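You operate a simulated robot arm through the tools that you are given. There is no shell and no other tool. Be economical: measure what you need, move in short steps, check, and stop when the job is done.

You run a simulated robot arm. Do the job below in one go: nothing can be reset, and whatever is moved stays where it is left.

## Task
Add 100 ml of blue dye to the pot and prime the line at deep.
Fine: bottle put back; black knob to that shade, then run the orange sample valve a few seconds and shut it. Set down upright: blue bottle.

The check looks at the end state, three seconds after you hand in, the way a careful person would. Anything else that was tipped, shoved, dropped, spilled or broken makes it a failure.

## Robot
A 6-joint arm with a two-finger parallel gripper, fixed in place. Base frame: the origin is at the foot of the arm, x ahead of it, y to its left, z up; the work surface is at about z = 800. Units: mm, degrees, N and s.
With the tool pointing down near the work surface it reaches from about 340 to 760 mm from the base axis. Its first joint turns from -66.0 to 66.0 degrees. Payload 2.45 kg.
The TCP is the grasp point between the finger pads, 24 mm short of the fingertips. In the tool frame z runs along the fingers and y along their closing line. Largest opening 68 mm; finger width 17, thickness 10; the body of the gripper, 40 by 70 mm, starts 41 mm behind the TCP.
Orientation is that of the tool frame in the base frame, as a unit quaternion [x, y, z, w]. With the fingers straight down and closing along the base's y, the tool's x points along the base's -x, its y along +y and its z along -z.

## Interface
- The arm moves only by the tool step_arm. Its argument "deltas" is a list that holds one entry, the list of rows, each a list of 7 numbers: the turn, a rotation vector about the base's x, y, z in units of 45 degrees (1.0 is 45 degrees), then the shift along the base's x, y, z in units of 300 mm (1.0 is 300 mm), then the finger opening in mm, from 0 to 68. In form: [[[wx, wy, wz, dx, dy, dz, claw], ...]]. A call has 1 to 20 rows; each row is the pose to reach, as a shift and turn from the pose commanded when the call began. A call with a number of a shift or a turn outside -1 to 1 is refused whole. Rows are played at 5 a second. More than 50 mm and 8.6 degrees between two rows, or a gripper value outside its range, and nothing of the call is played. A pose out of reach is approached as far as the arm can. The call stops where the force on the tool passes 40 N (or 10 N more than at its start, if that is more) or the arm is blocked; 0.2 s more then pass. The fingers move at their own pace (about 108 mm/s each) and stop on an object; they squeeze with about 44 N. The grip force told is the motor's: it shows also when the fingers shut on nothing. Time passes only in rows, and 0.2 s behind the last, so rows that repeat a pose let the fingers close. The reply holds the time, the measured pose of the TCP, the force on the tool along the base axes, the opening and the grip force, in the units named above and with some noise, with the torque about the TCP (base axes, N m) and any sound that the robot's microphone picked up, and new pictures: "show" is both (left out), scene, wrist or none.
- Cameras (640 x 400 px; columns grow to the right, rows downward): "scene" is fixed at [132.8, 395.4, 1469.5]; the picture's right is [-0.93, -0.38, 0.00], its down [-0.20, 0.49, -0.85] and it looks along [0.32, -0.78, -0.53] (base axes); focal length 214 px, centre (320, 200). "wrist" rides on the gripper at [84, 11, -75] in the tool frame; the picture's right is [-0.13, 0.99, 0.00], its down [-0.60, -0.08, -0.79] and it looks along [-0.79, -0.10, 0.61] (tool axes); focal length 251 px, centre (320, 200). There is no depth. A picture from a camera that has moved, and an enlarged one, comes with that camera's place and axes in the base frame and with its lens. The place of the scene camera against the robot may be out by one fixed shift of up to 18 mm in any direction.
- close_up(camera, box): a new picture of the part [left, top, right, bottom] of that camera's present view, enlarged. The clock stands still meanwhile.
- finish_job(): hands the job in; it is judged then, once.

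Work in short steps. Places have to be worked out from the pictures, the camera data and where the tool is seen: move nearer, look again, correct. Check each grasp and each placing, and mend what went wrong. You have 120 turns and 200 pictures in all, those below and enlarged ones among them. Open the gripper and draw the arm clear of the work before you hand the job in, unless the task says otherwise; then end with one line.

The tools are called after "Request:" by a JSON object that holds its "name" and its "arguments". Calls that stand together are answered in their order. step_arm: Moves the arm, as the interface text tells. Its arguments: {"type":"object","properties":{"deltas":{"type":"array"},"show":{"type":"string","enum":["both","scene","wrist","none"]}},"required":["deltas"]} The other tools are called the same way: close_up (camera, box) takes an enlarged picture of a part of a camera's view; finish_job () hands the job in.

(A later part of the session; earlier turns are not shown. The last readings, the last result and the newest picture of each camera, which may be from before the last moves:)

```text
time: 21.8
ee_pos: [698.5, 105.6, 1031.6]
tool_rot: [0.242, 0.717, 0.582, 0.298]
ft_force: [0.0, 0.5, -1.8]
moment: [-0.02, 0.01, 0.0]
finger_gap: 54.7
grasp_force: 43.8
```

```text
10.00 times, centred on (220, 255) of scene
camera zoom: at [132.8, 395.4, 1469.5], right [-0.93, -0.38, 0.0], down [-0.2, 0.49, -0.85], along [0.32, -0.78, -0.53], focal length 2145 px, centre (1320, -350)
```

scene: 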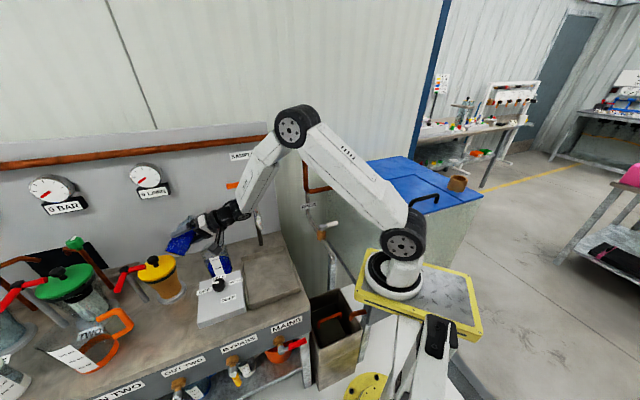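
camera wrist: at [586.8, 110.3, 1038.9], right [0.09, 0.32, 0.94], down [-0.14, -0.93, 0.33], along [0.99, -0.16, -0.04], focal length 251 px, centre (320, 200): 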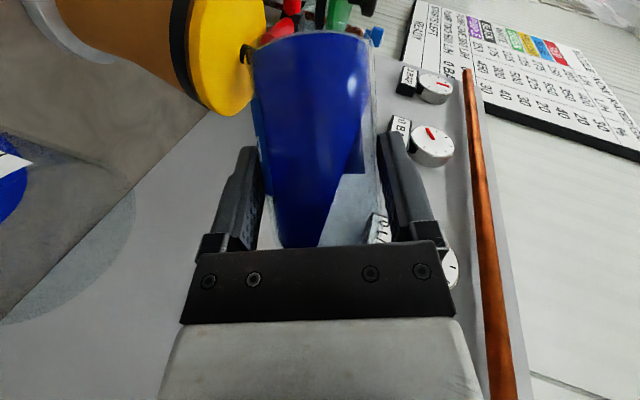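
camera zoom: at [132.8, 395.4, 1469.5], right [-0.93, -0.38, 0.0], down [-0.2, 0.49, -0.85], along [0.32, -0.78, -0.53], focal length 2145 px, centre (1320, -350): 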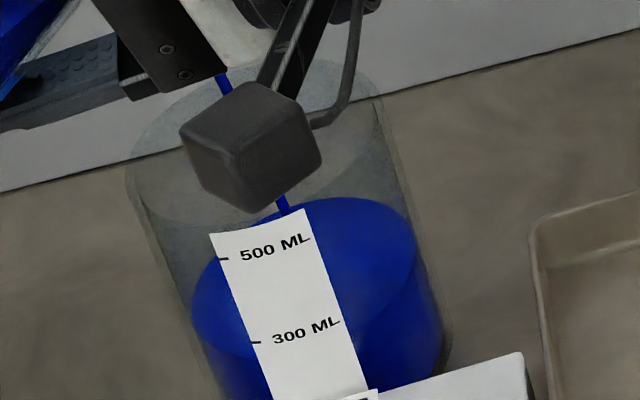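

About a third in (far edge 198). Continue holding.

Request:
{"name": "step_arm", "arguments": {"deltas": [[[0.02, 0, 0, 0, 0, 0, 40], [0.02, 0, 0, 0, 0, 0, 40], [0.02, 0, 0, 0, 0, 0, 40], [0.02, 0, 0, 0, 0, 0, 40], [0.02, 0, 0, 0, 0, 0, 40], [0.02, 0, 0, 0, 0, 0, 40]]], "show": "none"}}

Request:
{"name": "close_up", "arguments": {"camera": "scene", "box": [190, 235, 250, 275]}}

```text
time: 23.2
ee_pos: [698.6, 104.3, 1032.2]
tool_rot: [0.243, 0.713, 0.588, 0.296]
ft_force: [-0.5, -0.1, -1.3]
moment: [-0.03, 0.03, -0.02]
finger_gap: 54.2
grasp_force: 44.0
```

```text
10.00 times, centred on (220, 255) of scene
camera zoom: at [132.8, 395.4, 1469.5], right [-0.93, -0.38, 0.0], down [-0.2, 0.49, -0.85], along [0.32, -0.78, -0.53], focal length 2145 px, centre (1320, -350)
```

zoom: 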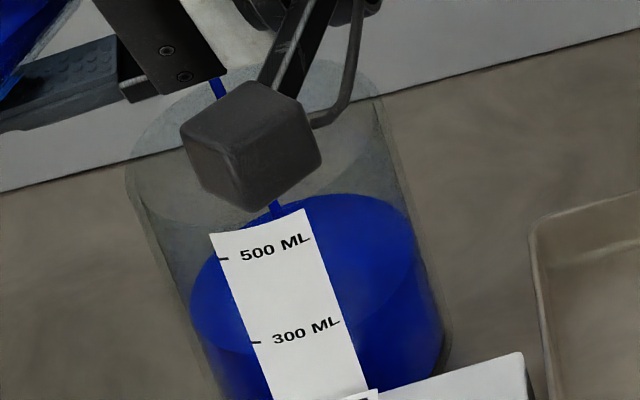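

≈43 ml by far edge. A bit more tilt and hold.

Request:
{"name": "step_arm", "arguments": {"deltas": [[[0.07, 0, 0, 0, 0.003, 0, 40], [0.07, 0, 0, 0, 0.003, 0, 40], [0.07, 0, 0, 0, 0.003, 0, 40], [0.07, 0, 0, 0, 0.003, 0, 40], [0.07, 0, 0, 0, 0.003, 0, 40], [0.07, 0, 0, 0, 0.003, 0, 40]]], "show": "none"}}

Request:
{"name": "close_up", "arguments": {"camera": "scene", "box": [190, 235, 250, 275]}}

```text
time: 24.6
ee_pos: [699.6, 106.6, 1033.0]
tool_rot: [0.25, 0.696, 0.607, 0.291]
ft_force: [0.0, -0.3, -0.9]
moment: [0.0, 0.0, 0.02]
finger_gap: 54.6
grasp_force: 44.2
```

```text
10.00 times, centred on (220, 255) of scene
camera zoom: at [132.9, 396.0, 1469.3], right [-0.93, -0.38, 0.0], down [-0.2, 0.49, -0.85], along [0.32, -0.78, -0.53], focal length 2145 px, centre (1320, -350)
```

zoom: 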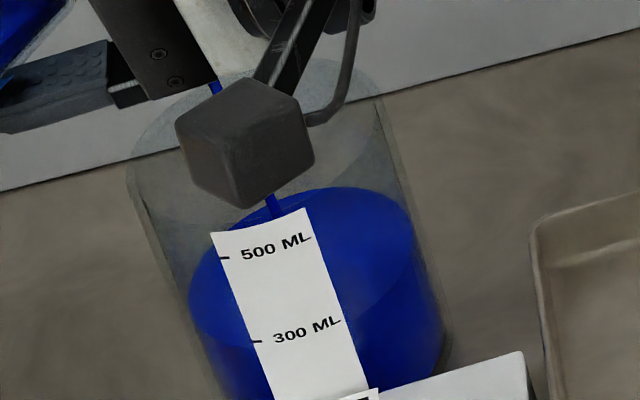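

≈60 ml. Continue a short hold, and enlarge at the 300 mark.

Request:
{"name": "step_arm", "arguments": {"deltas": [[[0.02, 0, 0, 0, 0, 0, 40], [0.02, 0, 0, 0, 0, 0, 40], [0.02, 0, 0, 0, 0, 0, 40]]], "show": "none"}}

Request:
{"name": "close_up", "arguments": {"camera": "scene", "box": [205, 252, 235, 277]}}

Request:
{"name": "close_up", "arguments": {"camera": "scene", "box": [190, 235, 250, 275]}}

```text
time: 25.4
ee_pos: [699.1, 107.0, 1034.5]
tool_rot: [0.252, 0.692, 0.612, 0.289]
ft_force: [-0.3, -0.2, -2.4]
moment: [-0.04, 0.04, -0.01]
finger_gap: 54.5
grasp_force: 43.7
```

```text
16.00 times, centred on (220, 264) of scene
camera zoom: at [132.7, 396.3, 1469.3], right [-0.93, -0.38, 0.0], down [-0.2, 0.49, -0.85], along [0.32, -0.78, -0.53], focal length 3432 px, centre (1920, -832)
```

zoom: 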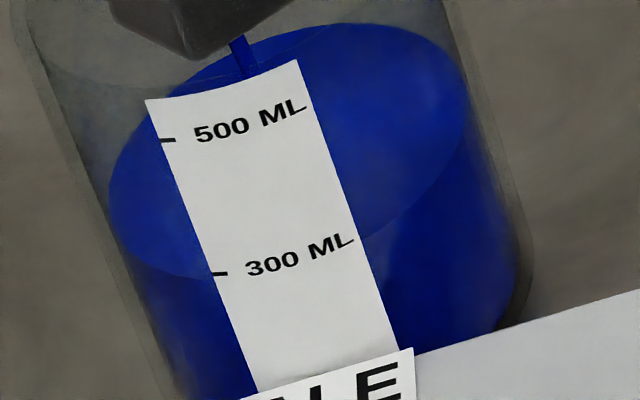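

```text
10.00 times, centred on (220, 255) of scene
camera zoom: at [132.7, 396.3, 1469.3], right [-0.93, -0.38, 0.0], down [-0.2, 0.49, -0.85], along [0.32, -0.78, -0.53], focal length 2145 px, centre (1320, -350)
```

zoom: 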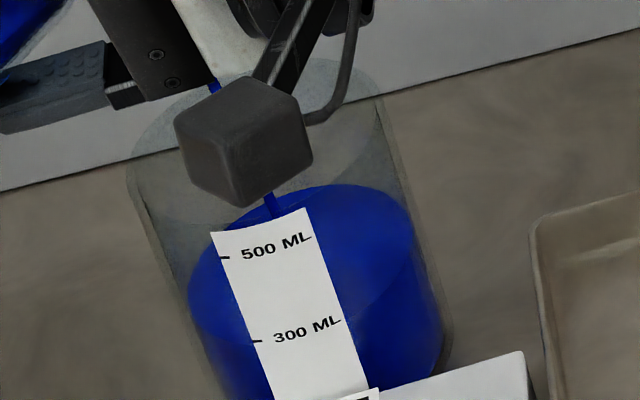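

Level by the tape about 270–278 ml. Continue ~1.4 s more.

Request:
{"name": "step_arm", "arguments": {"deltas": [[[0.02, 0, 0, 0, 0, 0, 40], [0.02, 0, 0, 0, 0, 0, 40], [0.02, 0, 0, 0, 0, 0, 40], [0.02, 0, 0, 0, 0, 0, 40], [0.02, 0, 0, 0, 0, 0, 40], [0.02, 0, 0, 0, 0, 0, 40]]], "show": "none"}}

Request:
{"name": "close_up", "arguments": {"camera": "scene", "box": [205, 252, 235, 277]}}

Request:
{"name": "close_up", "arguments": {"camera": "scene", "box": [190, 235, 250, 275]}}

```text
time: 26.8
ee_pos: [699.8, 108.1, 1035.1]
tool_rot: [0.252, 0.686, 0.619, 0.286]
ft_force: [0.2, 0.2, -1.2]
moment: [-0.02, -0.02, 0.02]
finger_gap: 54.5
grasp_force: 43.8
```

```text
16.00 times, centred on (220, 264) of scene
camera zoom: at [132.7, 396.4, 1469.2], right [-0.93, -0.38, 0.0], down [-0.2, 0.49, -0.85], along [0.32, -0.78, -0.53], focal length 3432 px, centre (1920, -832)
```

zoom: 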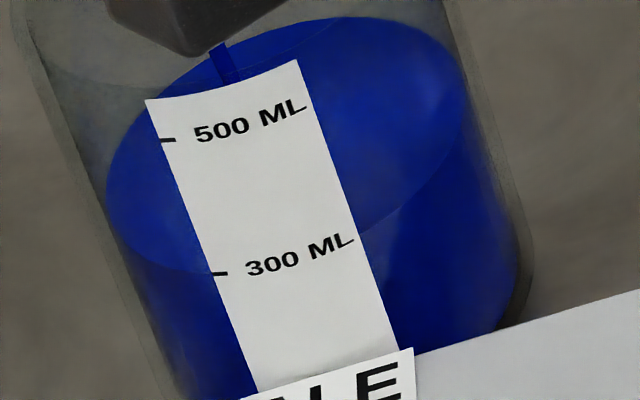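

```text
10.00 times, centred on (220, 255) of scene
camera zoom: at [132.7, 396.4, 1469.2], right [-0.93, -0.38, 0.0], down [-0.2, 0.49, -0.85], along [0.32, -0.78, -0.53], focal length 2145 px, centre (1320, -350)
```

zoom: 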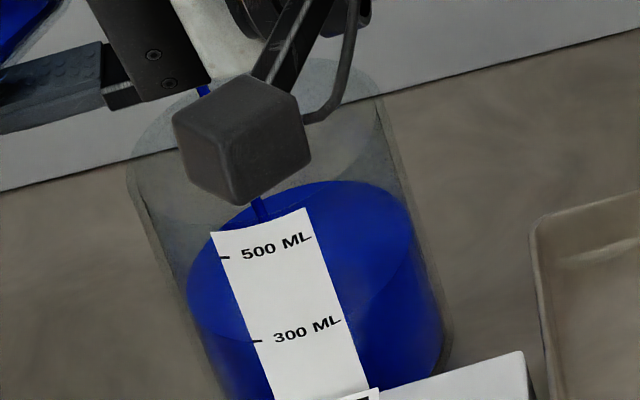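

≈80 ml added. Continue in a smaller portion, shifting 3 mm toward the pot centre.

Request:
{"name": "step_arm", "arguments": {"deltas": [[[0.03, 0, 0, 0, -0.01, 0, 40], [0.03, 0, 0, 0, -0.01, 0, 40], [0.03, 0, 0, 0, -0.01, 0, 40], [0.03, 0, 0, 0, -0.01, 0, 40], [0.03, 0, 0, 0, -0.01, 0, 40]]], "show": "none"}}

Request:
{"name": "close_up", "arguments": {"camera": "scene", "box": [205, 252, 235, 277]}}

Request:
{"name": "close_up", "arguments": {"camera": "scene", "box": [190, 235, 250, 275]}}

```text
time: 28.0
ee_pos: [700.1, 109.0, 1037.4]
tool_rot: [0.254, 0.679, 0.628, 0.284]
ft_force: [-0.1, 0.0, -1.8]
moment: [-0.02, 0.01, 0.0]
finger_gap: 54.6
grasp_force: 44.0
```

```text
16.00 times, centred on (220, 264) of scene
camera zoom: at [132.4, 397.1, 1469.1], right [-0.93, -0.38, 0.0], down [-0.2, 0.49, -0.85], along [0.32, -0.78, -0.53], focal length 3432 px, centre (1920, -832)
```

zoom: 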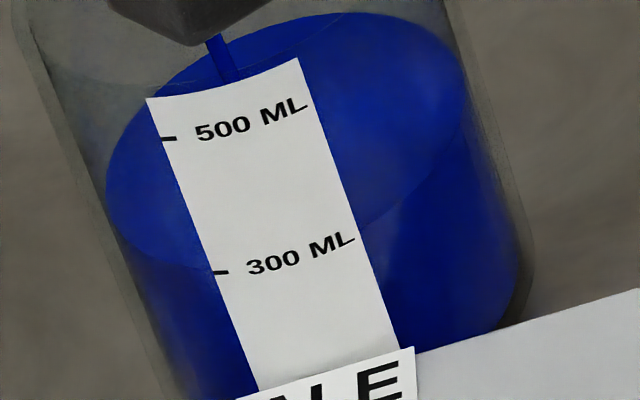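

```text
10.00 times, centred on (220, 255) of scene
camera zoom: at [132.4, 397.1, 1469.1], right [-0.93, -0.38, 0.0], down [-0.2, 0.49, -0.85], along [0.32, -0.78, -0.53], focal length 2145 px, centre (1320, -350)
```

zoom: 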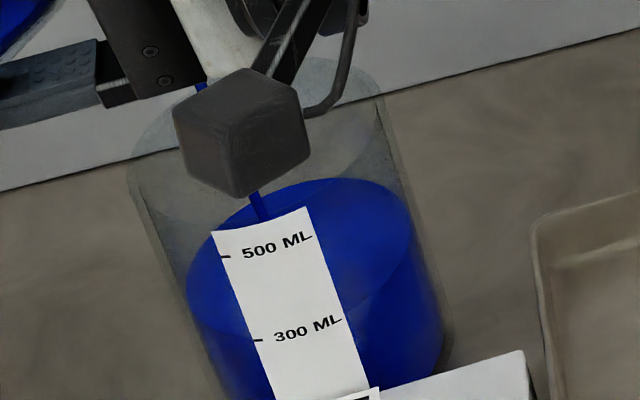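

≈85 ml. One more portion of about 10 ml.

Request:
{"name": "step_arm", "arguments": {"deltas": [[[0.04, 0, 0, 0, -0.01, -0.01, 40], [0.04, 0, 0, 0, -0.01, -0.01, 40], [0.04, 0, 0, 0, -0.01, -0.01, 40], [0.04, 0, 0, 0, -0.01, -0.01, 40], [0.04, 0, 0, 0, -0.01, -0.01, 40], [0.04, 0, 0, 0, -0.01, -0.01, 40]]], "show": "wrist"}}

Request:
{"name": "close_up", "arguments": {"camera": "scene", "box": [205, 252, 235, 277]}}

```text
time: 29.4
ee_pos: [701.5, 109.6, 1038.9]
tool_rot: [0.252, 0.669, 0.64, 0.281]
ft_force: [-0.6, 0.1, -0.8]
moment: [0.0, 0.02, -0.03]
finger_gap: 54.5
grasp_force: 43.9
camera wrist: at [589.0, 115.1, 1046.7], right [0.07, -0.04, 1.0], down [-0.12, -0.99, -0.03], along [0.99, -0.12, -0.07], focal length 251 px, centre (320, 200)
```

wrist: 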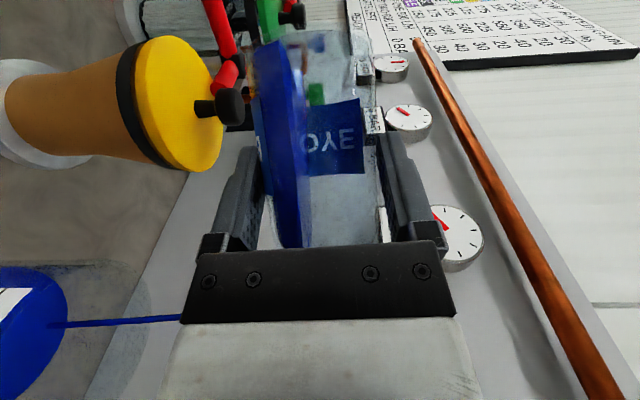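

```text
16.00 times, centred on (220, 264) of scene
camera zoom: at [132.3, 397.7, 1468.9], right [-0.93, -0.38, 0.0], down [-0.2, 0.49, -0.85], along [0.32, -0.78, -0.53], focal length 3432 px, centre (1920, -832)
```

zoom: 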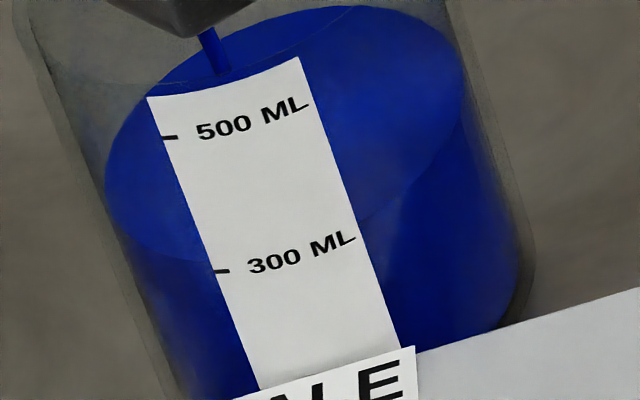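

≈95 ml by both edges. Brief extra hold, then tilt back 30° to stop the flow.

Request:
{"name": "step_arm", "arguments": {"deltas": [[[0, 0, 0, 0, 0, 0, 40], [-0.19, 0, 0, 0, 0, 0, 40], [-0.38, 0, 0, 0, 0, 0, 40], [-0.57, 0, 0, 0, 0, 0, 40], [-0.57, 0, 0, 0, 0, 0, 40], [-0.57, 0, 0, 0, 0, 0, 40]]], "show": "wrist"}}

Request:
{"name": "close_up", "arguments": {"camera": "scene", "box": [205, 252, 235, 277]}}

Request:
{"name": "close_up", "arguments": {"camera": "scene", "box": [160, 200, 280, 300]}}

```text
time: 30.8
ee_pos: [699.2, 100.1, 1028.5]
tool_rot: [0.195, 0.793, 0.472, 0.331]
ft_force: [0.3, 0.2, -1.2]
moment: [-0.01, 0.0, -0.02]
finger_gap: 54.4
grasp_force: 43.8
camera wrist: at [586.6, 110.9, 1035.0], right [0.09, 0.39, 0.91], down [-0.14, -0.9, 0.4], along [0.99, -0.16, -0.03], focal length 251 px, centre (320, 200)
```

wrist: 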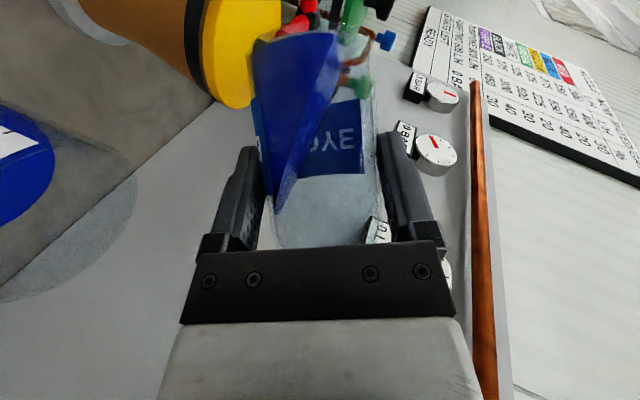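

```text
16.00 times, centred on (220, 264) of scene
camera zoom: at [132.8, 395.4, 1469.5], right [-0.93, -0.38, 0.0], down [-0.2, 0.49, -0.85], along [0.32, -0.78, -0.53], focal length 3432 px, centre (1920, -832)
```

zoom: 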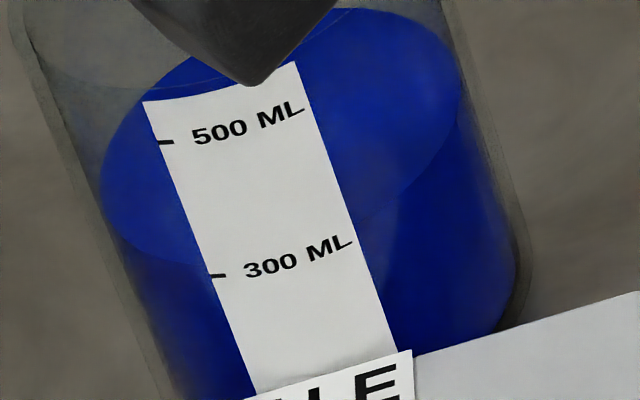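

```text
4.00 times, centred on (220, 250) of scene
camera zoom: at [132.8, 395.4, 1469.5], right [-0.93, -0.38, 0.0], down [-0.2, 0.49, -0.85], along [0.32, -0.78, -0.53], focal length 858 px, centre (720, 0)
```

zoom: 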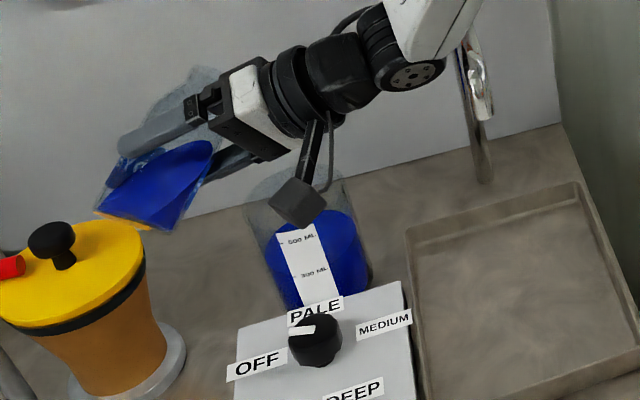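

Flow stopped, nothing spilled. The tape suggests 290–300 ml; I'll bring the bottle upright, raising it over the lid, and also check the sample valve was not touched.

Request:
{"name": "step_arm", "arguments": {"deltas": [[[-0.1, 0, 0, 0, 0, 0.06, 40], [-0.28, 0, 0, 0, 0, 0.07, 40], [-0.46, 0, 0, 0, 0, 0.07, 40], [-0.64, 0, 0, -0.05, 0, 0.07, 40], [-0.82, 0, 0, -0.1, 0.03, 0.07, 40], [-1.0, 0, 0, -0.15, 0.06, 0.07, 40], [-1.0, 0, 0, -0.2, 0.1, 0.07, 40]]], "show": "none"}}

Request:
{"name": "close_up", "arguments": {"camera": "scene", "box": [160, 140, 320, 300]}}

```text
time: 32.4
ee_pos: [636.8, 130.7, 1049.2]
tool_rot: [0.054, 0.914, 0.132, 0.379]
ft_force: [0.5, 0.3, -1.4]
moment: [-0.01, -0.01, -0.01]
finger_gap: 54.6
grasp_force: 43.6
```

```text
2.50 times, centred on (240, 220) of scene
camera zoom: at [132.8, 395.4, 1469.5], right [-0.93, -0.38, 0.0], down [-0.2, 0.49, -0.85], along [0.32, -0.78, -0.53], focal length 536 px, centre (520, 150)
```

zoom: 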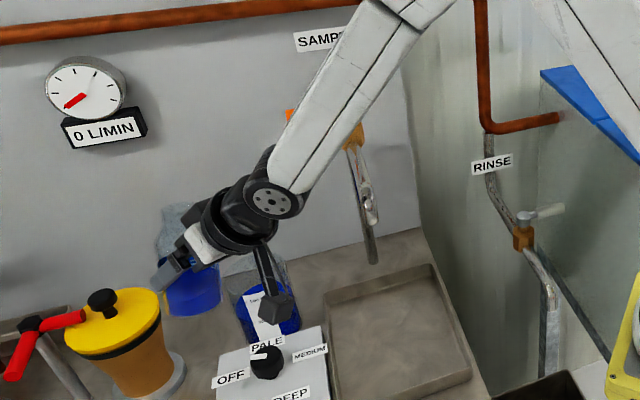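

Valve untouched. Finish uprighting and draw back to a level viewing place beside the pot.

Request:
{"name": "step_arm", "arguments": {"deltas": [[[-0.18, 0, 0, -0.1, 0.05, 0, 40], [-0.365, 0, 0, -0.24, 0.1, -0.01, 40], [-0.365, 0, 0, -0.35, 0.16, -0.08, 40], [-0.365, 0, 0, -0.47, 0.22, -0.15, 40], [-0.365, 0, 0, -0.57, 0.28, -0.25, 40], [-0.365, 0, 0, -0.65, 0.33, -0.33, 40], [-0.365, 0, 0, -0.65, 0.33, -0.33, 40]]], "show": "wrist"}}

Request:
{"name": "close_up", "arguments": {"camera": "wrist", "box": [170, 60, 250, 140]}}

Request:
{"name": "close_up", "arguments": {"camera": "scene", "box": [190, 235, 250, 275]}}

```text
time: 34.0
ee_pos: [442.6, 229.1, 949.9]
tool_rot: [-0.001, 0.923, 0.0, 0.384]
ft_force: [0.8, -0.5, -1.6]
moment: [0.01, -0.02, 0.03]
finger_gap: 54.5
grasp_force: 44.1
camera wrist: at [331.0, 239.3, 943.8], right [0.09, 0.99, 0.09], down [-0.14, -0.08, 0.99], along [0.99, -0.1, 0.13], focal length 251 px, centre (320, 200)
```

wrist: 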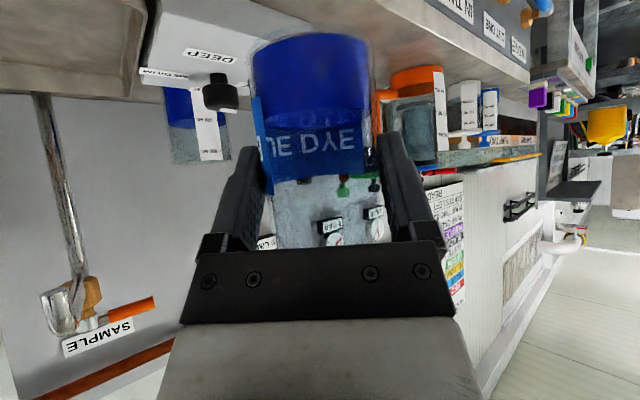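

```text
5.00 times, centred on (210, 100) of wrist
camera zoom: at [331.0, 239.3, 943.8], right [0.09, 0.99, 0.09], down [-0.14, -0.08, 0.99], along [0.99, -0.1, 0.13], focal length 1257 px, centre (870, 700)
```

zoom: 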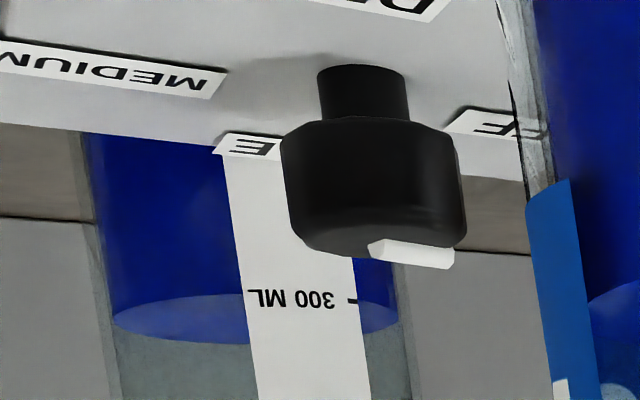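

```text
10.00 times, centred on (220, 255) of scene
camera zoom: at [132.8, 395.4, 1469.5], right [-0.93, -0.38, 0.0], down [-0.2, 0.49, -0.85], along [0.32, -0.78, -0.53], focal length 2145 px, centre (1320, -350)
```

zoom: 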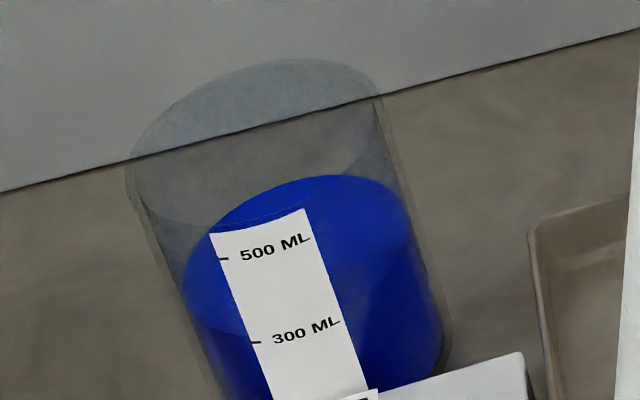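

Level reads about 295 at the 300 mark (started about 195–200): ~100 ml added. Now carry the bottle back to its old spot, to just above the bench.

Request:
{"name": "step_arm", "arguments": {"deltas": [[[0, 0, 0, 0.1, 0.03, 0.02, 40], [0, 0, 0, 0.23, 0.05, 0.02, 40], [0, 0, 0, 0.36, 0.067, 0.02, 40], [0, 0, 0, 0.49, 0.067, 0.02, 40], [0, 0, 0, 0.62, 0.067, 0.02, 40], [0, 0, 0, 0.722, 0.067, 0.0, 40], [0, 0, 0, 0.722, 0.067, -0.1, 40], [0, 0, 0, 0.722, 0.067, -0.2, 40], [0, 0, 0, 0.722, 0.067, -0.26, 40], [0, 0, 0, 0.722, 0.067, -0.26, 40]]], "show": "both"}}

```text
time: 36.2
ee_pos: [660.9, 248.8, 872.3]
tool_rot: [0.0, 0.923, 0.001, 0.384]
ft_force: [-0.3, -0.3, -0.8]
moment: [-0.01, 0.02, 0.03]
finger_gap: 54.3
grasp_force: 43.8
camera wrist: at [548.6, 259.9, 865.9], right [0.09, 0.99, 0.09], down [-0.14, -0.08, 0.99], along [0.99, -0.1, 0.13], focal length 251 px, centre (320, 200)
```

scene: 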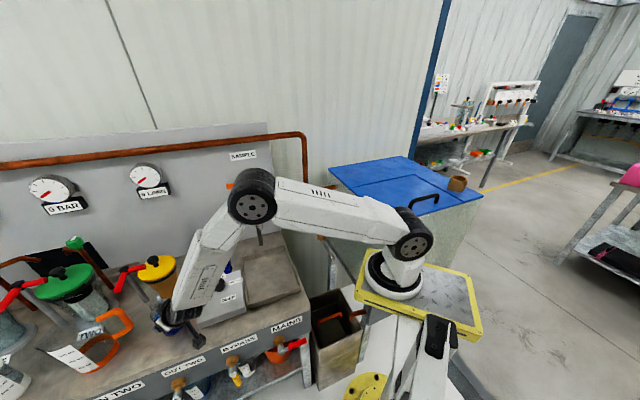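
wrist: 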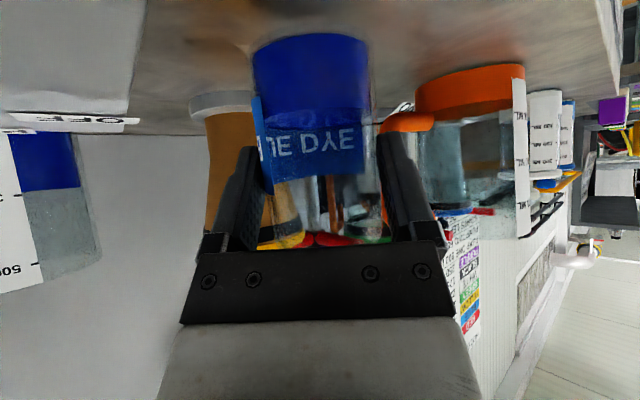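

Now lower the last ~11 mm slowly, watching the force.

Request:
{"name": "step_arm", "arguments": {"deltas": [[[0, 0, 0, -0.003, 0, -0.012, 40], [0, 0, 0, -0.003, 0, -0.022, 40], [0, 0, 0, -0.003, 0, -0.03, 40], [0, 0, 0, -0.003, 0, -0.036, 40], [0, 0, 0, -0.003, 0, -0.036, 40]]], "show": "none"}}

```text
time: 37.4
ee_pos: [659.5, 249.1, 861.3]
tool_rot: [0.0, 0.923, 0.0, 0.384]
ft_force: [-0.6, 0.8, -1.1]
moment: [-0.03, 0.0, -0.03]
finger_gap: 54.2
grasp_force: 43.7
```

Same height as when picked up, still carrying weight (−1.1 N). One more millimetre to feel for contact.

Request:
{"name": "step_arm", "arguments": {"deltas": [[[0, 0, 0, 0, 0, -0.003, 40], [0, 0, 0, 0, 0, -0.003, 40], [0, 0, 0, 0, 0, -0.003, 40]]], "show": "none"}}

Request:
{"name": "close_up", "arguments": {"camera": "wrist", "box": [220, 0, 420, 140]}}

```text
time: 38.2
ee_pos: [659.8, 249.6, 860.7]
tool_rot: [-0.001, 0.924, 0.001, 0.383]
ft_force: [0.3, -1.0, 1.2]
moment: [0.0, -0.01, 0.03]
finger_gap: 54.3
grasp_force: 44.0
```

```text
2.86 times, centred on (320, 70) of wrist
camera zoom: at [547.6, 259.8, 854.4], right [0.09, 0.99, 0.09], down [-0.14, -0.08, 0.99], along [0.99, -0.1, 0.13], focal length 718 px, centre (320, 571)
```

zoom: 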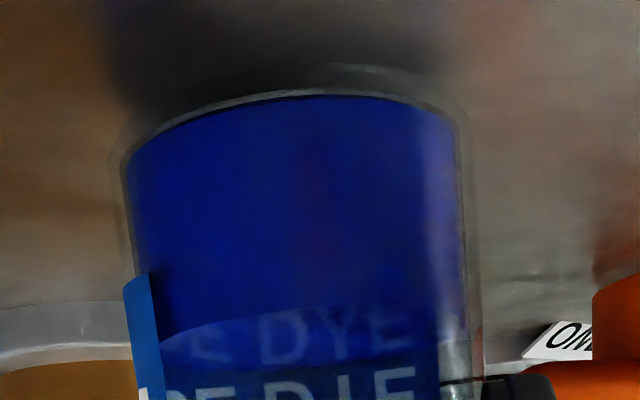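

Contact shows (+1.2 N), the bottle stands on the bench. Open and back off along −x.

Request:
{"name": "step_arm", "arguments": {"deltas": [[[0, 0, 0, 0, 0, 0, 60], [0, 0, 0, 0, 0, 0, 68], [0, 0, 0, 0, 0, 0, 68], [0, 0, 0, -0.06, 0, 0, 68], [0, 0, 0, -0.15, 0, 0, 68], [0, 0, 0, -0.25, 0, 0.03, 68], [0, 0, 0, -0.35, 0, 0.1, 68], [0, 0, 0, -0.35, 0, 0.1, 68]]], "show": "both"}}

Request:
{"name": "close_up", "arguments": {"camera": "scene", "box": [130, 270, 250, 350]}}

```text
time: 40.0
ee_pos: [553.7, 248.7, 889.4]
tool_rot: [-0.001, 0.924, 0.001, 0.383]
ft_force: [-0.4, 0.1, 0.2]
moment: [0.0, -0.01, 0.03]
finger_gap: 68.2
grasp_force: 0.1
camera wrist: at [441.7, 259.9, 884.4], right [0.09, 0.99, 0.09], down [-0.14, -0.08, 0.99], along [0.99, -0.1, 0.13], focal length 251 px, centre (320, 200)
```

scene: 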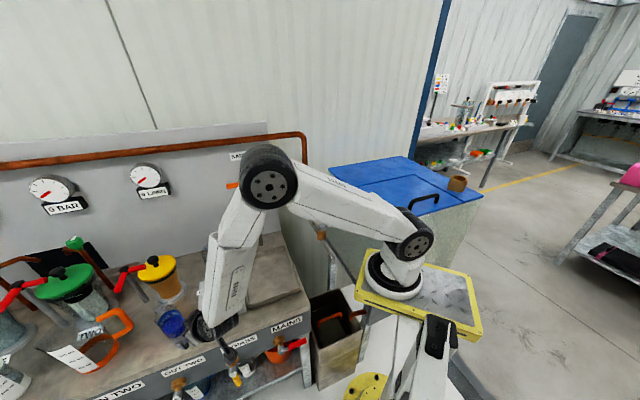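
wrist: 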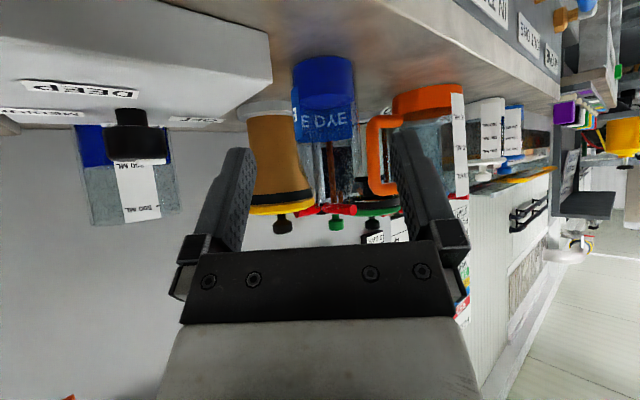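

```text
5.00 times, centred on (190, 310) of scene
camera zoom: at [132.8, 395.4, 1469.5], right [-0.93, -0.38, 0.0], down [-0.2, 0.49, -0.85], along [0.32, -0.78, -0.53], focal length 1072 px, centre (970, -350)
```

zoom: 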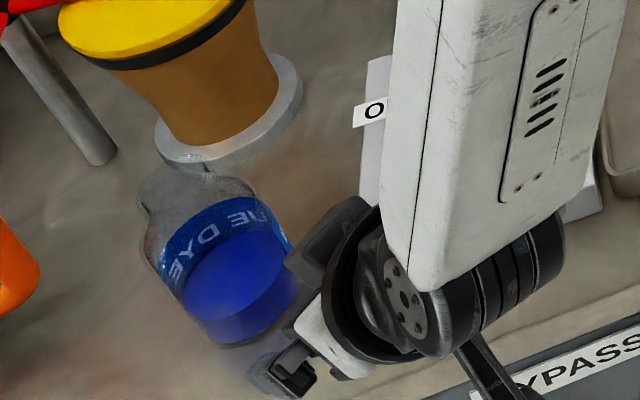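

Bottle stands upright in its place. I cross-check the poured amount with the bottle's remaining level.

Request:
{"name": "close_up", "arguments": {"camera": "wrist", "box": [280, 40, 370, 150]}}

```text
3.64 times, centred on (325, 95) of wrist
camera zoom: at [441.7, 259.9, 884.4], right [0.09, 0.99, 0.09], down [-0.14, -0.08, 0.99], along [0.99, -0.1, 0.13], focal length 914 px, centre (302, 582)
```

zoom: 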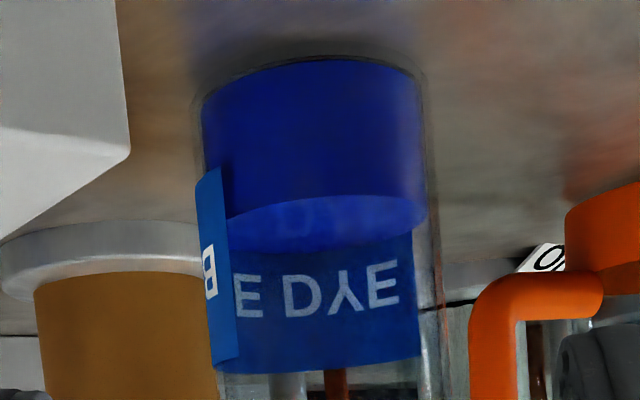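

The bottle suggests 85–90 ml, the pot 92–100. I'll retake exactly the initial pot view for a direct comparison.

Request:
{"name": "step_arm", "arguments": {"deltas": [[[0, 0, 0, -0.12, -0.05, 0.06, 68], [0, 0, 0, -0.24, -0.12, 0.12, 68], [0, 0, 0, -0.36, -0.2, 0.197, 68], [0, 0, 0, -0.362, -0.265, 0.197, 68], [0, 0, 0, -0.362, -0.265, 0.197, 68]]], "show": "none"}}

Request:
{"name": "close_up", "arguments": {"camera": "wrist", "box": [190, 50, 310, 180]}}

Request:
{"name": "close_up", "arguments": {"camera": "wrist", "box": [215, 80, 275, 160]}}

```text
time: 41.2
ee_pos: [444.3, 169.1, 950.8]
tool_rot: [-0.001, 0.924, 0.001, 0.383]
ft_force: [0.2, 0.1, -0.4]
moment: [0.03, -0.03, 0.0]
finger_gap: 68.0
grasp_force: 0.0
```

```text
3.08 times, centred on (250, 115) of wrist
camera zoom: at [332.9, 180.2, 943.8], right [0.09, 0.99, 0.09], down [-0.14, -0.08, 0.99], along [0.99, -0.1, 0.13], focal length 774 px, centre (535, 462)
```

zoom: 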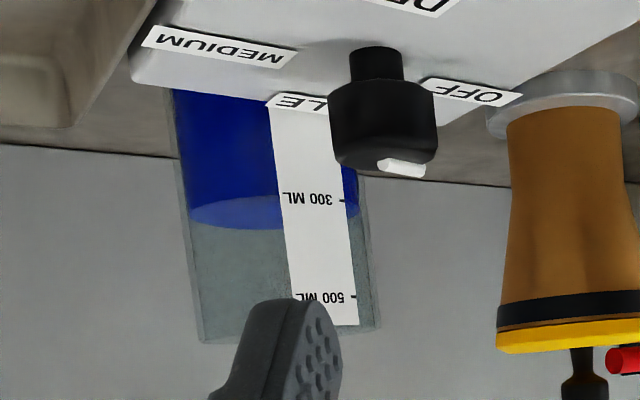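

```text
5.00 times, centred on (245, 120) of wrist
camera zoom: at [332.9, 180.2, 943.8], right [0.09, 0.99, 0.09], down [-0.14, -0.08, 0.99], along [0.99, -0.1, 0.13], focal length 1257 px, centre (695, 600)
```

zoom: 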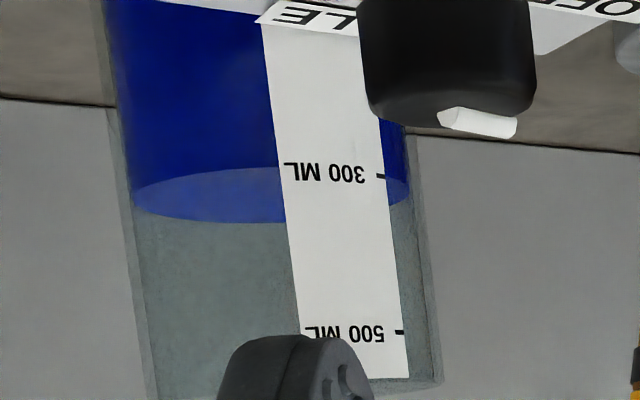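

The level is at ~297–300: 100 ml added. Next the knob: tool back to vertical, and look at the knob box from above.

Request:
{"name": "step_arm", "arguments": {"deltas": [[[0, 0.17, 0, 0.03, -0.04, 0.06, 68], [0, 0.34, 0, 0.1, -0.08, 0.12, 68], [0, 0.51, 0, 0.17, -0.12, 0.15, 68], [0, 0.68, 0, 0.24, -0.16, 0.17, 68], [0, 0.85, 0, 0.32, -0.2, 0.17, 68], [0, 1.0, 0, 0.386, -0.217, 0.17, 68], [0, 1.0, 0, 0.386, -0.217, 0.17, 68]]], "show": "wrist"}}

Request:
{"name": "close_up", "arguments": {"camera": "wrist", "box": [220, 50, 400, 170]}}

```text
time: 42.8
ee_pos: [532.7, 96.5, 963.4]
tool_rot: [-0.001, 0.997, -0.064, 0.045]
ft_force: [0.0, 0.1, -0.4]
moment: [0.01, 0.02, 0.03]
finger_gap: 68.0
grasp_force: 0.1
out of reach, approached as far as the arm can: row 3, 4, 5, 6, 7
camera wrist: at [442.3, 117.2, 1028.6], right [0.13, 0.98, -0.12], down [0.53, 0.03, 0.85], along [0.84, -0.18, -0.52], focal length 251 px, centre (320, 200)
```

wrist: 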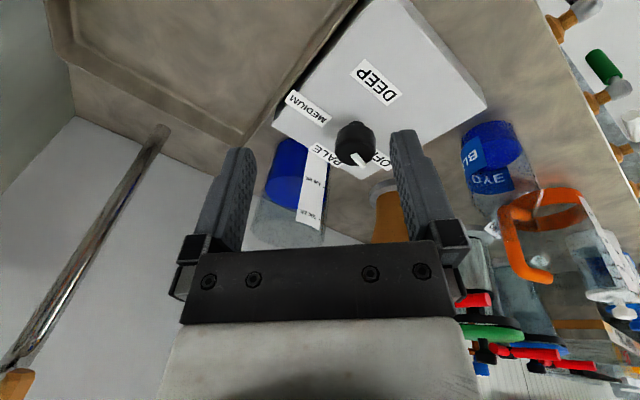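

```text
3.33 times, centred on (310, 110) of wrist
camera zoom: at [442.3, 117.2, 1028.6], right [0.13, 0.98, -0.12], down [0.53, 0.03, 0.85], along [0.84, -0.18, -0.52], focal length 838 px, centre (353, 500)
```

zoom: 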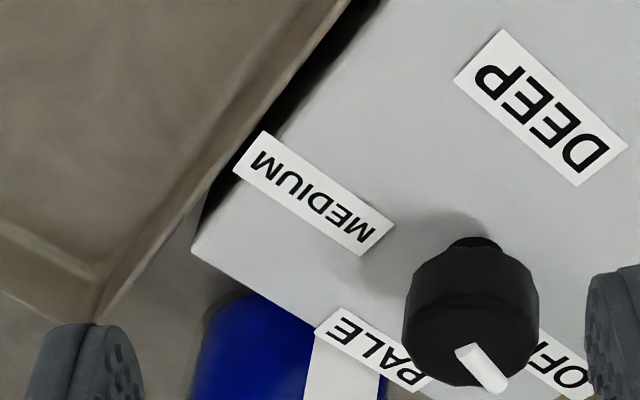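

The arm lags behind the commanded pose; hold for a few rows and see if it converges.

Request:
{"name": "step_arm", "arguments": {"deltas": [[[0, 0, 0, 0, 0, 0, 68], [0, 0, 0, 0, 0, 0, 68], [0, 0, 0, 0, 0, 0, 68]]], "show": "scene"}}

```text
time: 43.6
ee_pos: [532.6, 97.0, 962.8]
tool_rot: [0.0, 0.997, -0.066, 0.046]
ft_force: [-0.2, 0.0, -0.3]
moment: [-0.03, -0.01, 0.01]
finger_gap: 68.1
grasp_force: 0.1
```

scene: 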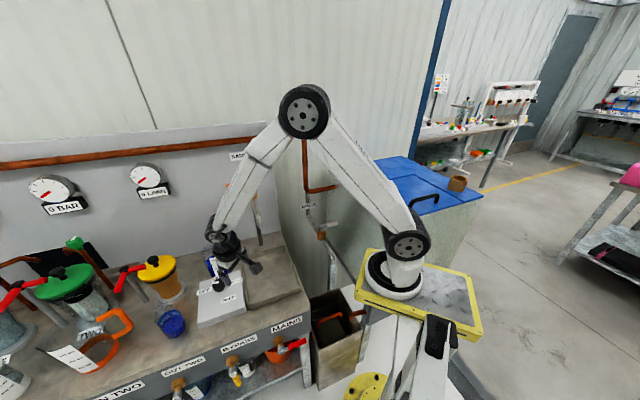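

The arm is likely at a wrist singularity (tool nearly in line with the forearm). I move outward/up and correct the small tilt (+7.6° x, +5.3° y) there.

Request:
{"name": "step_arm", "arguments": {"deltas": [[[0, 0, 0, 0.06, 0, 0.1, 68], [0.04, 0.03, 0, 0.12, 0, 0.15, 68], [0.08, 0.06, 0, 0.15, 0, 0.15, 68], [0.12, 0.09, 0, 0.15, 0, 0.15, 68], [0.169, 0.117, 0, 0.15, 0, 0.15, 68], [0.169, 0.117, 0, 0.15, 0, 0.15, 68]]], "show": "wrist"}}

```text
time: 45.0
ee_pos: [556.8, 96.2, 994.7]
tool_rot: [0.0, 0.996, -0.077, 0.051]
ft_force: [0.3, -0.6, 0.8]
moment: [0.04, -0.01, 0.02]
finger_gap: 67.8
grasp_force: 0.1
out of reach, approached as far as the arm can: row 1, 2, 3, 4, 5, 6
camera wrist: at [465.9, 117.6, 1058.2], right [0.14, 0.98, -0.14], down [0.52, 0.05, 0.85], along [0.84, -0.19, -0.5], focal length 251 px, centre (320, 200)
```

wrist: 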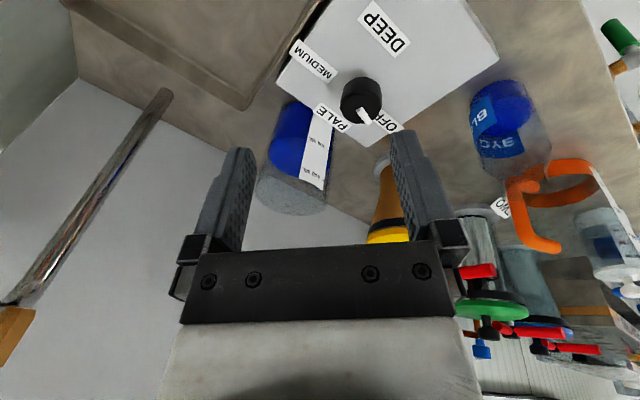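

Joint configuration is blocked: the tilt axis isn't in the arm's plane here. I'll tilt forward again, move to y=0 (where pitch lies in the arm plane), then pitch down there.

Request:
{"name": "step_arm", "arguments": {"deltas": [[[0.03, -0.13, 0, -0.05, -0.03, 0.02, 68], [0.06, -0.26, 0, -0.1, -0.08, 0.03, 68], [0.1, -0.39, 0, -0.15, -0.14, 0.03, 68], [0.13, -0.52, 0, -0.2, -0.2, 0.03, 68], [0.17, -0.65, 0, -0.257, -0.26, 0.03, 68], [0.196, -0.76, 0, -0.257, -0.32, 0.03, 68], [0.196, -0.76, 0, -0.257, -0.32, 0.03, 68]]], "show": "none"}}

```text
time: 46.8
ee_pos: [473.6, -23.4, 1002.6]
tool_rot: [0.211, 0.919, -0.008, 0.332]
ft_force: [0.0, -0.7, 0.4]
moment: [0.01, 0.0, -0.02]
finger_gap: 68.0
grasp_force: 0.0
out of reach, approached as far as the arm can: row 4, 5
stopped in row 7: the arm was blocked; the commanded pose is now the measured one
```

The arm reports being blocked; look.

Request:
{"name": "step_arm", "arguments": {"deltas": [[[0, 0, 0, 0, 0, 0, 68]]], "show": "both"}}

Request:
{"name": "close_up", "arguments": {"camera": "scene", "box": [160, 70, 440, 300]}}

```text
time: 47.2
ee_pos: [473.7, -25.1, 1002.5]
tool_rot: [0.212, 0.919, -0.008, 0.331]
ft_force: [0.5, 0.2, -0.1]
moment: [0.01, 0.02, -0.01]
finger_gap: 67.8
grasp_force: 0.0
camera wrist: at [374.8, 28.9, 1009.8], right [0.48, 0.85, 0.2], down [-0.1, -0.18, 0.98], along [0.87, -0.49, 0.0], focal length 251 px, centre (320, 200)
```

scene: 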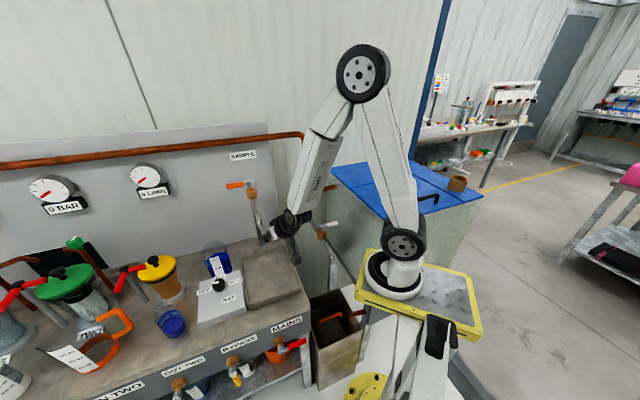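
wrist: 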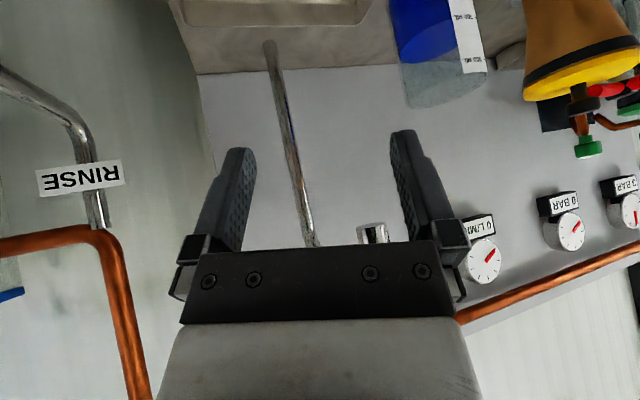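

```text
1.74 times, centred on (300, 185) of scene
camera zoom: at [132.8, 395.4, 1469.5], right [-0.93, -0.38, 0.0], down [-0.2, 0.49, -0.85], along [0.32, -0.78, -0.53], focal length 373 px, centre (355, 226)
```

zoom: 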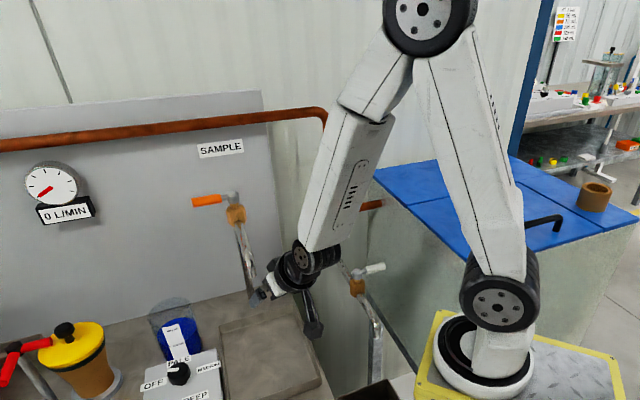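

It's the wrist configuration, not a touch (forces nil; the hand is free in space). I straighten the tool into the arm plane (azimuth 0) at y=0 and a bit higher.

Request:
{"name": "step_arm", "arguments": {"deltas": [[[-0.02, 0, 0.08, -0.02, 0.02, 0.05, 68], [-0.05, 0, 0.17, -0.05, 0.04, 0.1, 68], [-0.08, 0, 0.26, -0.05, 0.06, 0.15, 68], [-0.11, 0, 0.35, -0.05, 0.085, 0.2, 68], [-0.14, 0, 0.44, -0.05, 0.085, 0.2, 68], [-0.165, 0, 0.518, -0.05, 0.085, 0.2, 68], [-0.165, 0, 0.518, -0.05, 0.085, 0.2, 68]]], "show": "none"}}

```text
time: 48.8
ee_pos: [466.1, 1.1, 1063.7]
tool_rot: [0.0, 0.941, -0.001, 0.339]
ft_force: [0.8, -0.3, 0.5]
moment: [-0.03, 0.0, -0.01]
finger_gap: 67.8
grasp_force: 0.0
out of reach, approached as far as the arm can: row 2, 3, 4, 5, 6, 7
```

Reached. Now pitch to vertical in-plane here.

Request:
{"name": "step_arm", "arguments": {"deltas": [[[0, 0.15, 0, 0, 0, 0.05, 68], [0, 0.3, 0, 0, 0, 0.1, 68], [0, 0.45, 0, 0, 0, 0.15, 68], [0, 0.6, 0, 0, 0, 0.2, 68], [0, 0.75, 0, 0, 0, 0.2, 68], [0, 0.882, 0, 0, 0, 0.2, 68], [0, 0.882, 0, 0, 0, 0.2, 68]]], "show": "none"}}

```text
time: 50.4
ee_pos: [466.0, 0.4, 1123.5]
tool_rot: [-0.001, 1.0, 0.0, 0.0]
ft_force: [0.0, -0.6, -0.1]
moment: [0.02, 0.0, -0.01]
finger_gap: 68.0
grasp_force: 0.1
```

Vertical now. Move over toward the knob box for a look: about (550, 100, 1010).

Request:
{"name": "step_arm", "arguments": {"deltas": [[[0, 0, 0, 0.06, 0.08, -0.07, 68], [0, 0, 0, 0.12, 0.16, -0.14, 68], [0, 0, 0, 0.18, 0.24, -0.21, 68], [0, 0, 0, 0.24, 0.3, -0.28, 68], [0, 0, 0, 0.28, 0.333, -0.36, 68], [0, 0, 0, 0.28, 0.333, -0.36, 68]]], "show": "wrist"}}

Request:
{"name": "close_up", "arguments": {"camera": "wrist", "box": [220, 30, 400, 160]}}

```text
time: 51.8
ee_pos: [549.9, 100.9, 1015.5]
tool_rot: [0.0, 1.0, 0.0, 0.001]
ft_force: [0.0, 0.0, -0.1]
moment: [0.03, -0.01, 0.0]
finger_gap: 68.1
grasp_force: 0.1
camera wrist: at [466.6, 111.5, 1090.2], right [0.13, 0.99, 0.0], down [0.6, -0.08, 0.79], along [0.79, -0.1, -0.61], focal length 251 px, centre (320, 200)
```

wrist: 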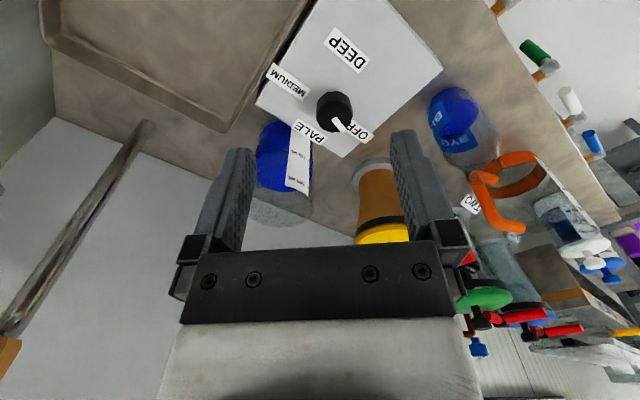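

```text
3.08 times, centred on (310, 95) of wrist
camera zoom: at [466.6, 111.5, 1090.2], right [0.13, 0.99, 0.0], down [0.6, -0.08, 0.79], along [0.79, -0.1, -0.61], focal length 774 px, centre (351, 523)
```

zoom: 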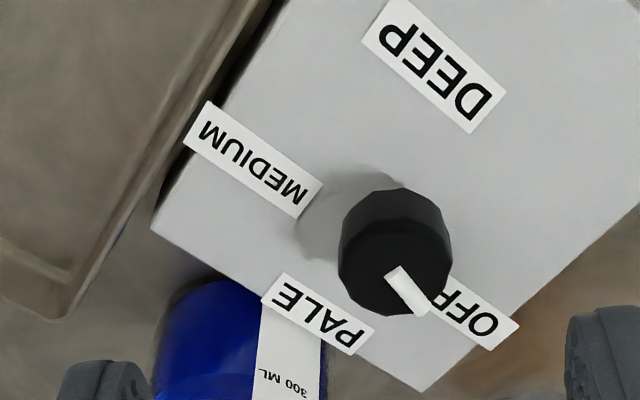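

Labels around the knob centre (625,107): OFF 34°, PALE −41°, MEDIUM −122°, DEEP 161°; pointer at OFF. I'll turn clockwise ~233° in about three grips of 78°. First go above it, yawed +39°.

Request:
{"name": "step_arm", "arguments": {"deltas": [[[0, 0, 0.17, 0.06, 0.005, -0.05, 68], [0, 0, 0.35, 0.12, 0.01, -0.1, 68], [0, 0, 0.53, 0.18, 0.015, -0.15, 68], [0, 0, 0.7, 0.25, 0.02, -0.2, 68], [0, 0, 0.867, 0.25, 0.02, -0.25, 68], [0, 0, 0.867, 0.25, 0.02, -0.283, 68], [0, 0, 0.867, 0.25, 0.02, -0.283, 68]]], "show": "both"}}

Request:
{"name": "close_up", "arguments": {"camera": "scene", "box": [180, 230, 270, 320]}}

```text
time: 53.4
ee_pos: [624.1, 107.0, 928.9]
tool_rot: [-0.335, 0.942, 0.0, 0.0]
ft_force: [-0.5, 0.2, -0.9]
moment: [0.01, 0.0, 0.0]
finger_gap: 68.3
grasp_force: 0.1
camera wrist: at [552.8, 61.6, 1004.6], right [-0.53, 0.85, 0.0], down [0.52, 0.32, 0.79], along [0.68, 0.42, -0.61], focal length 251 px, centre (320, 200)
```

scene: 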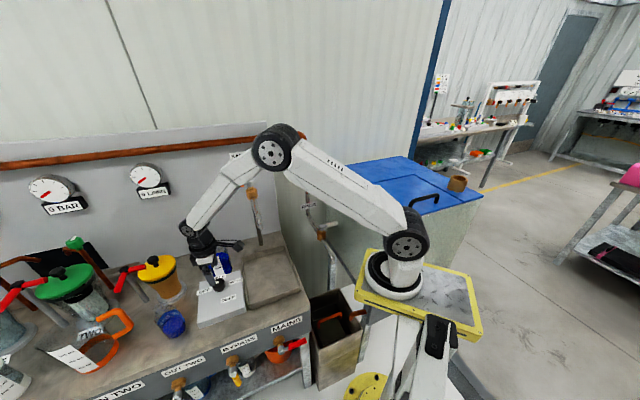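
wrist: 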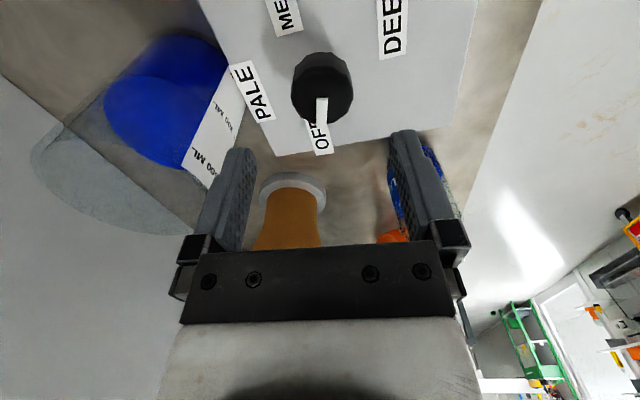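

```text
4.44 times, centred on (225, 275) of scene
camera zoom: at [132.8, 395.4, 1469.5], right [-0.93, -0.38, 0.0], down [-0.2, 0.49, -0.85], along [0.32, -0.78, -0.53], focal length 953 px, centre (742, -133)
```

zoom: 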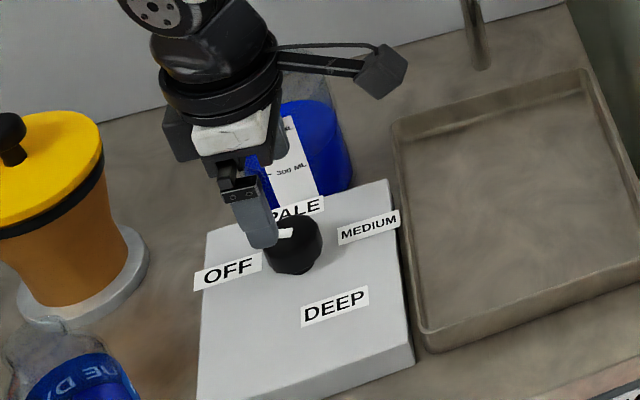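

Knob centre confirmed ≈(623.5,106.5), directly beneath. Descend to z≈863 and close.

Request:
{"name": "step_arm", "arguments": {"deltas": [[[0, 0, 0, 0, 0, -0.1, 68], [0, 0, 0, 0, 0, -0.17, 68], [0, 0, 0, 0, 0, -0.218, 68], [0, 0, 0, 0, 0, -0.218, 68], [0, 0, 0, 0, 0, -0.218, 45], [0, 0, 0, 0, 0, -0.218, 30], [0, 0, 0, 0, 0, -0.218, 25], [0, 0, 0, 0, 0, -0.218, 25]]], "show": "wrist"}}

Request:
{"name": "close_up", "arguments": {"camera": "scene", "box": [180, 230, 270, 320]}}

```text
time: 55.2
ee_pos: [623.2, 107.7, 865.5]
tool_rot: [-0.334, 0.942, 0.0, 0.0]
ft_force: [-7.7, 14.8, 2.1]
moment: [0.31, 0.29, -0.06]
finger_gap: 37.0
grasp_force: 45.2
camera wrist: at [552.1, 62.7, 940.2], right [-0.53, 0.85, 0.0], down [0.52, 0.32, 0.79], along [0.67, 0.42, -0.61], focal length 251 px, centre (320, 200)
```

wrist: 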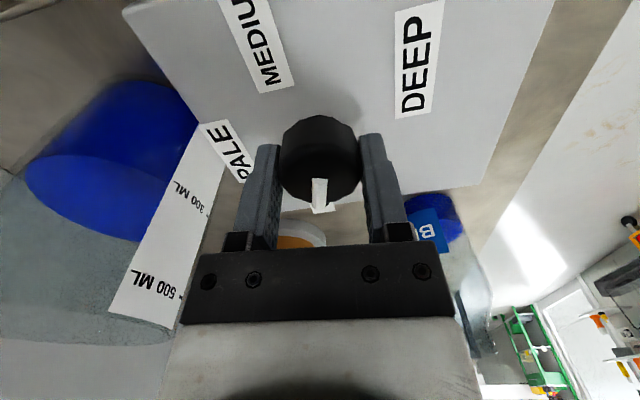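

```text
4.44 times, centred on (225, 275) of scene
camera zoom: at [132.5, 395.7, 1469.4], right [-0.93, -0.38, 0.0], down [-0.2, 0.49, -0.85], along [0.32, -0.78, -0.53], focal length 953 px, centre (742, -133)
```

zoom: 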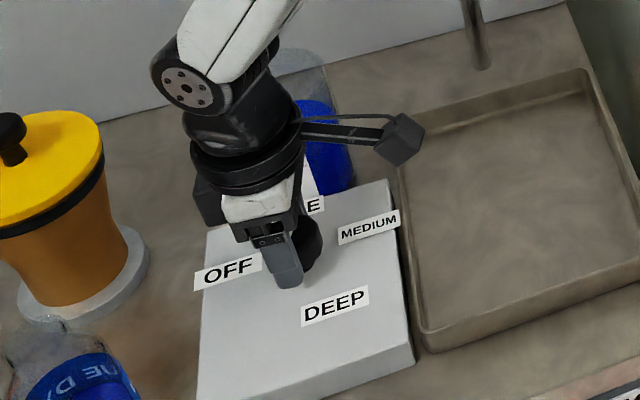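

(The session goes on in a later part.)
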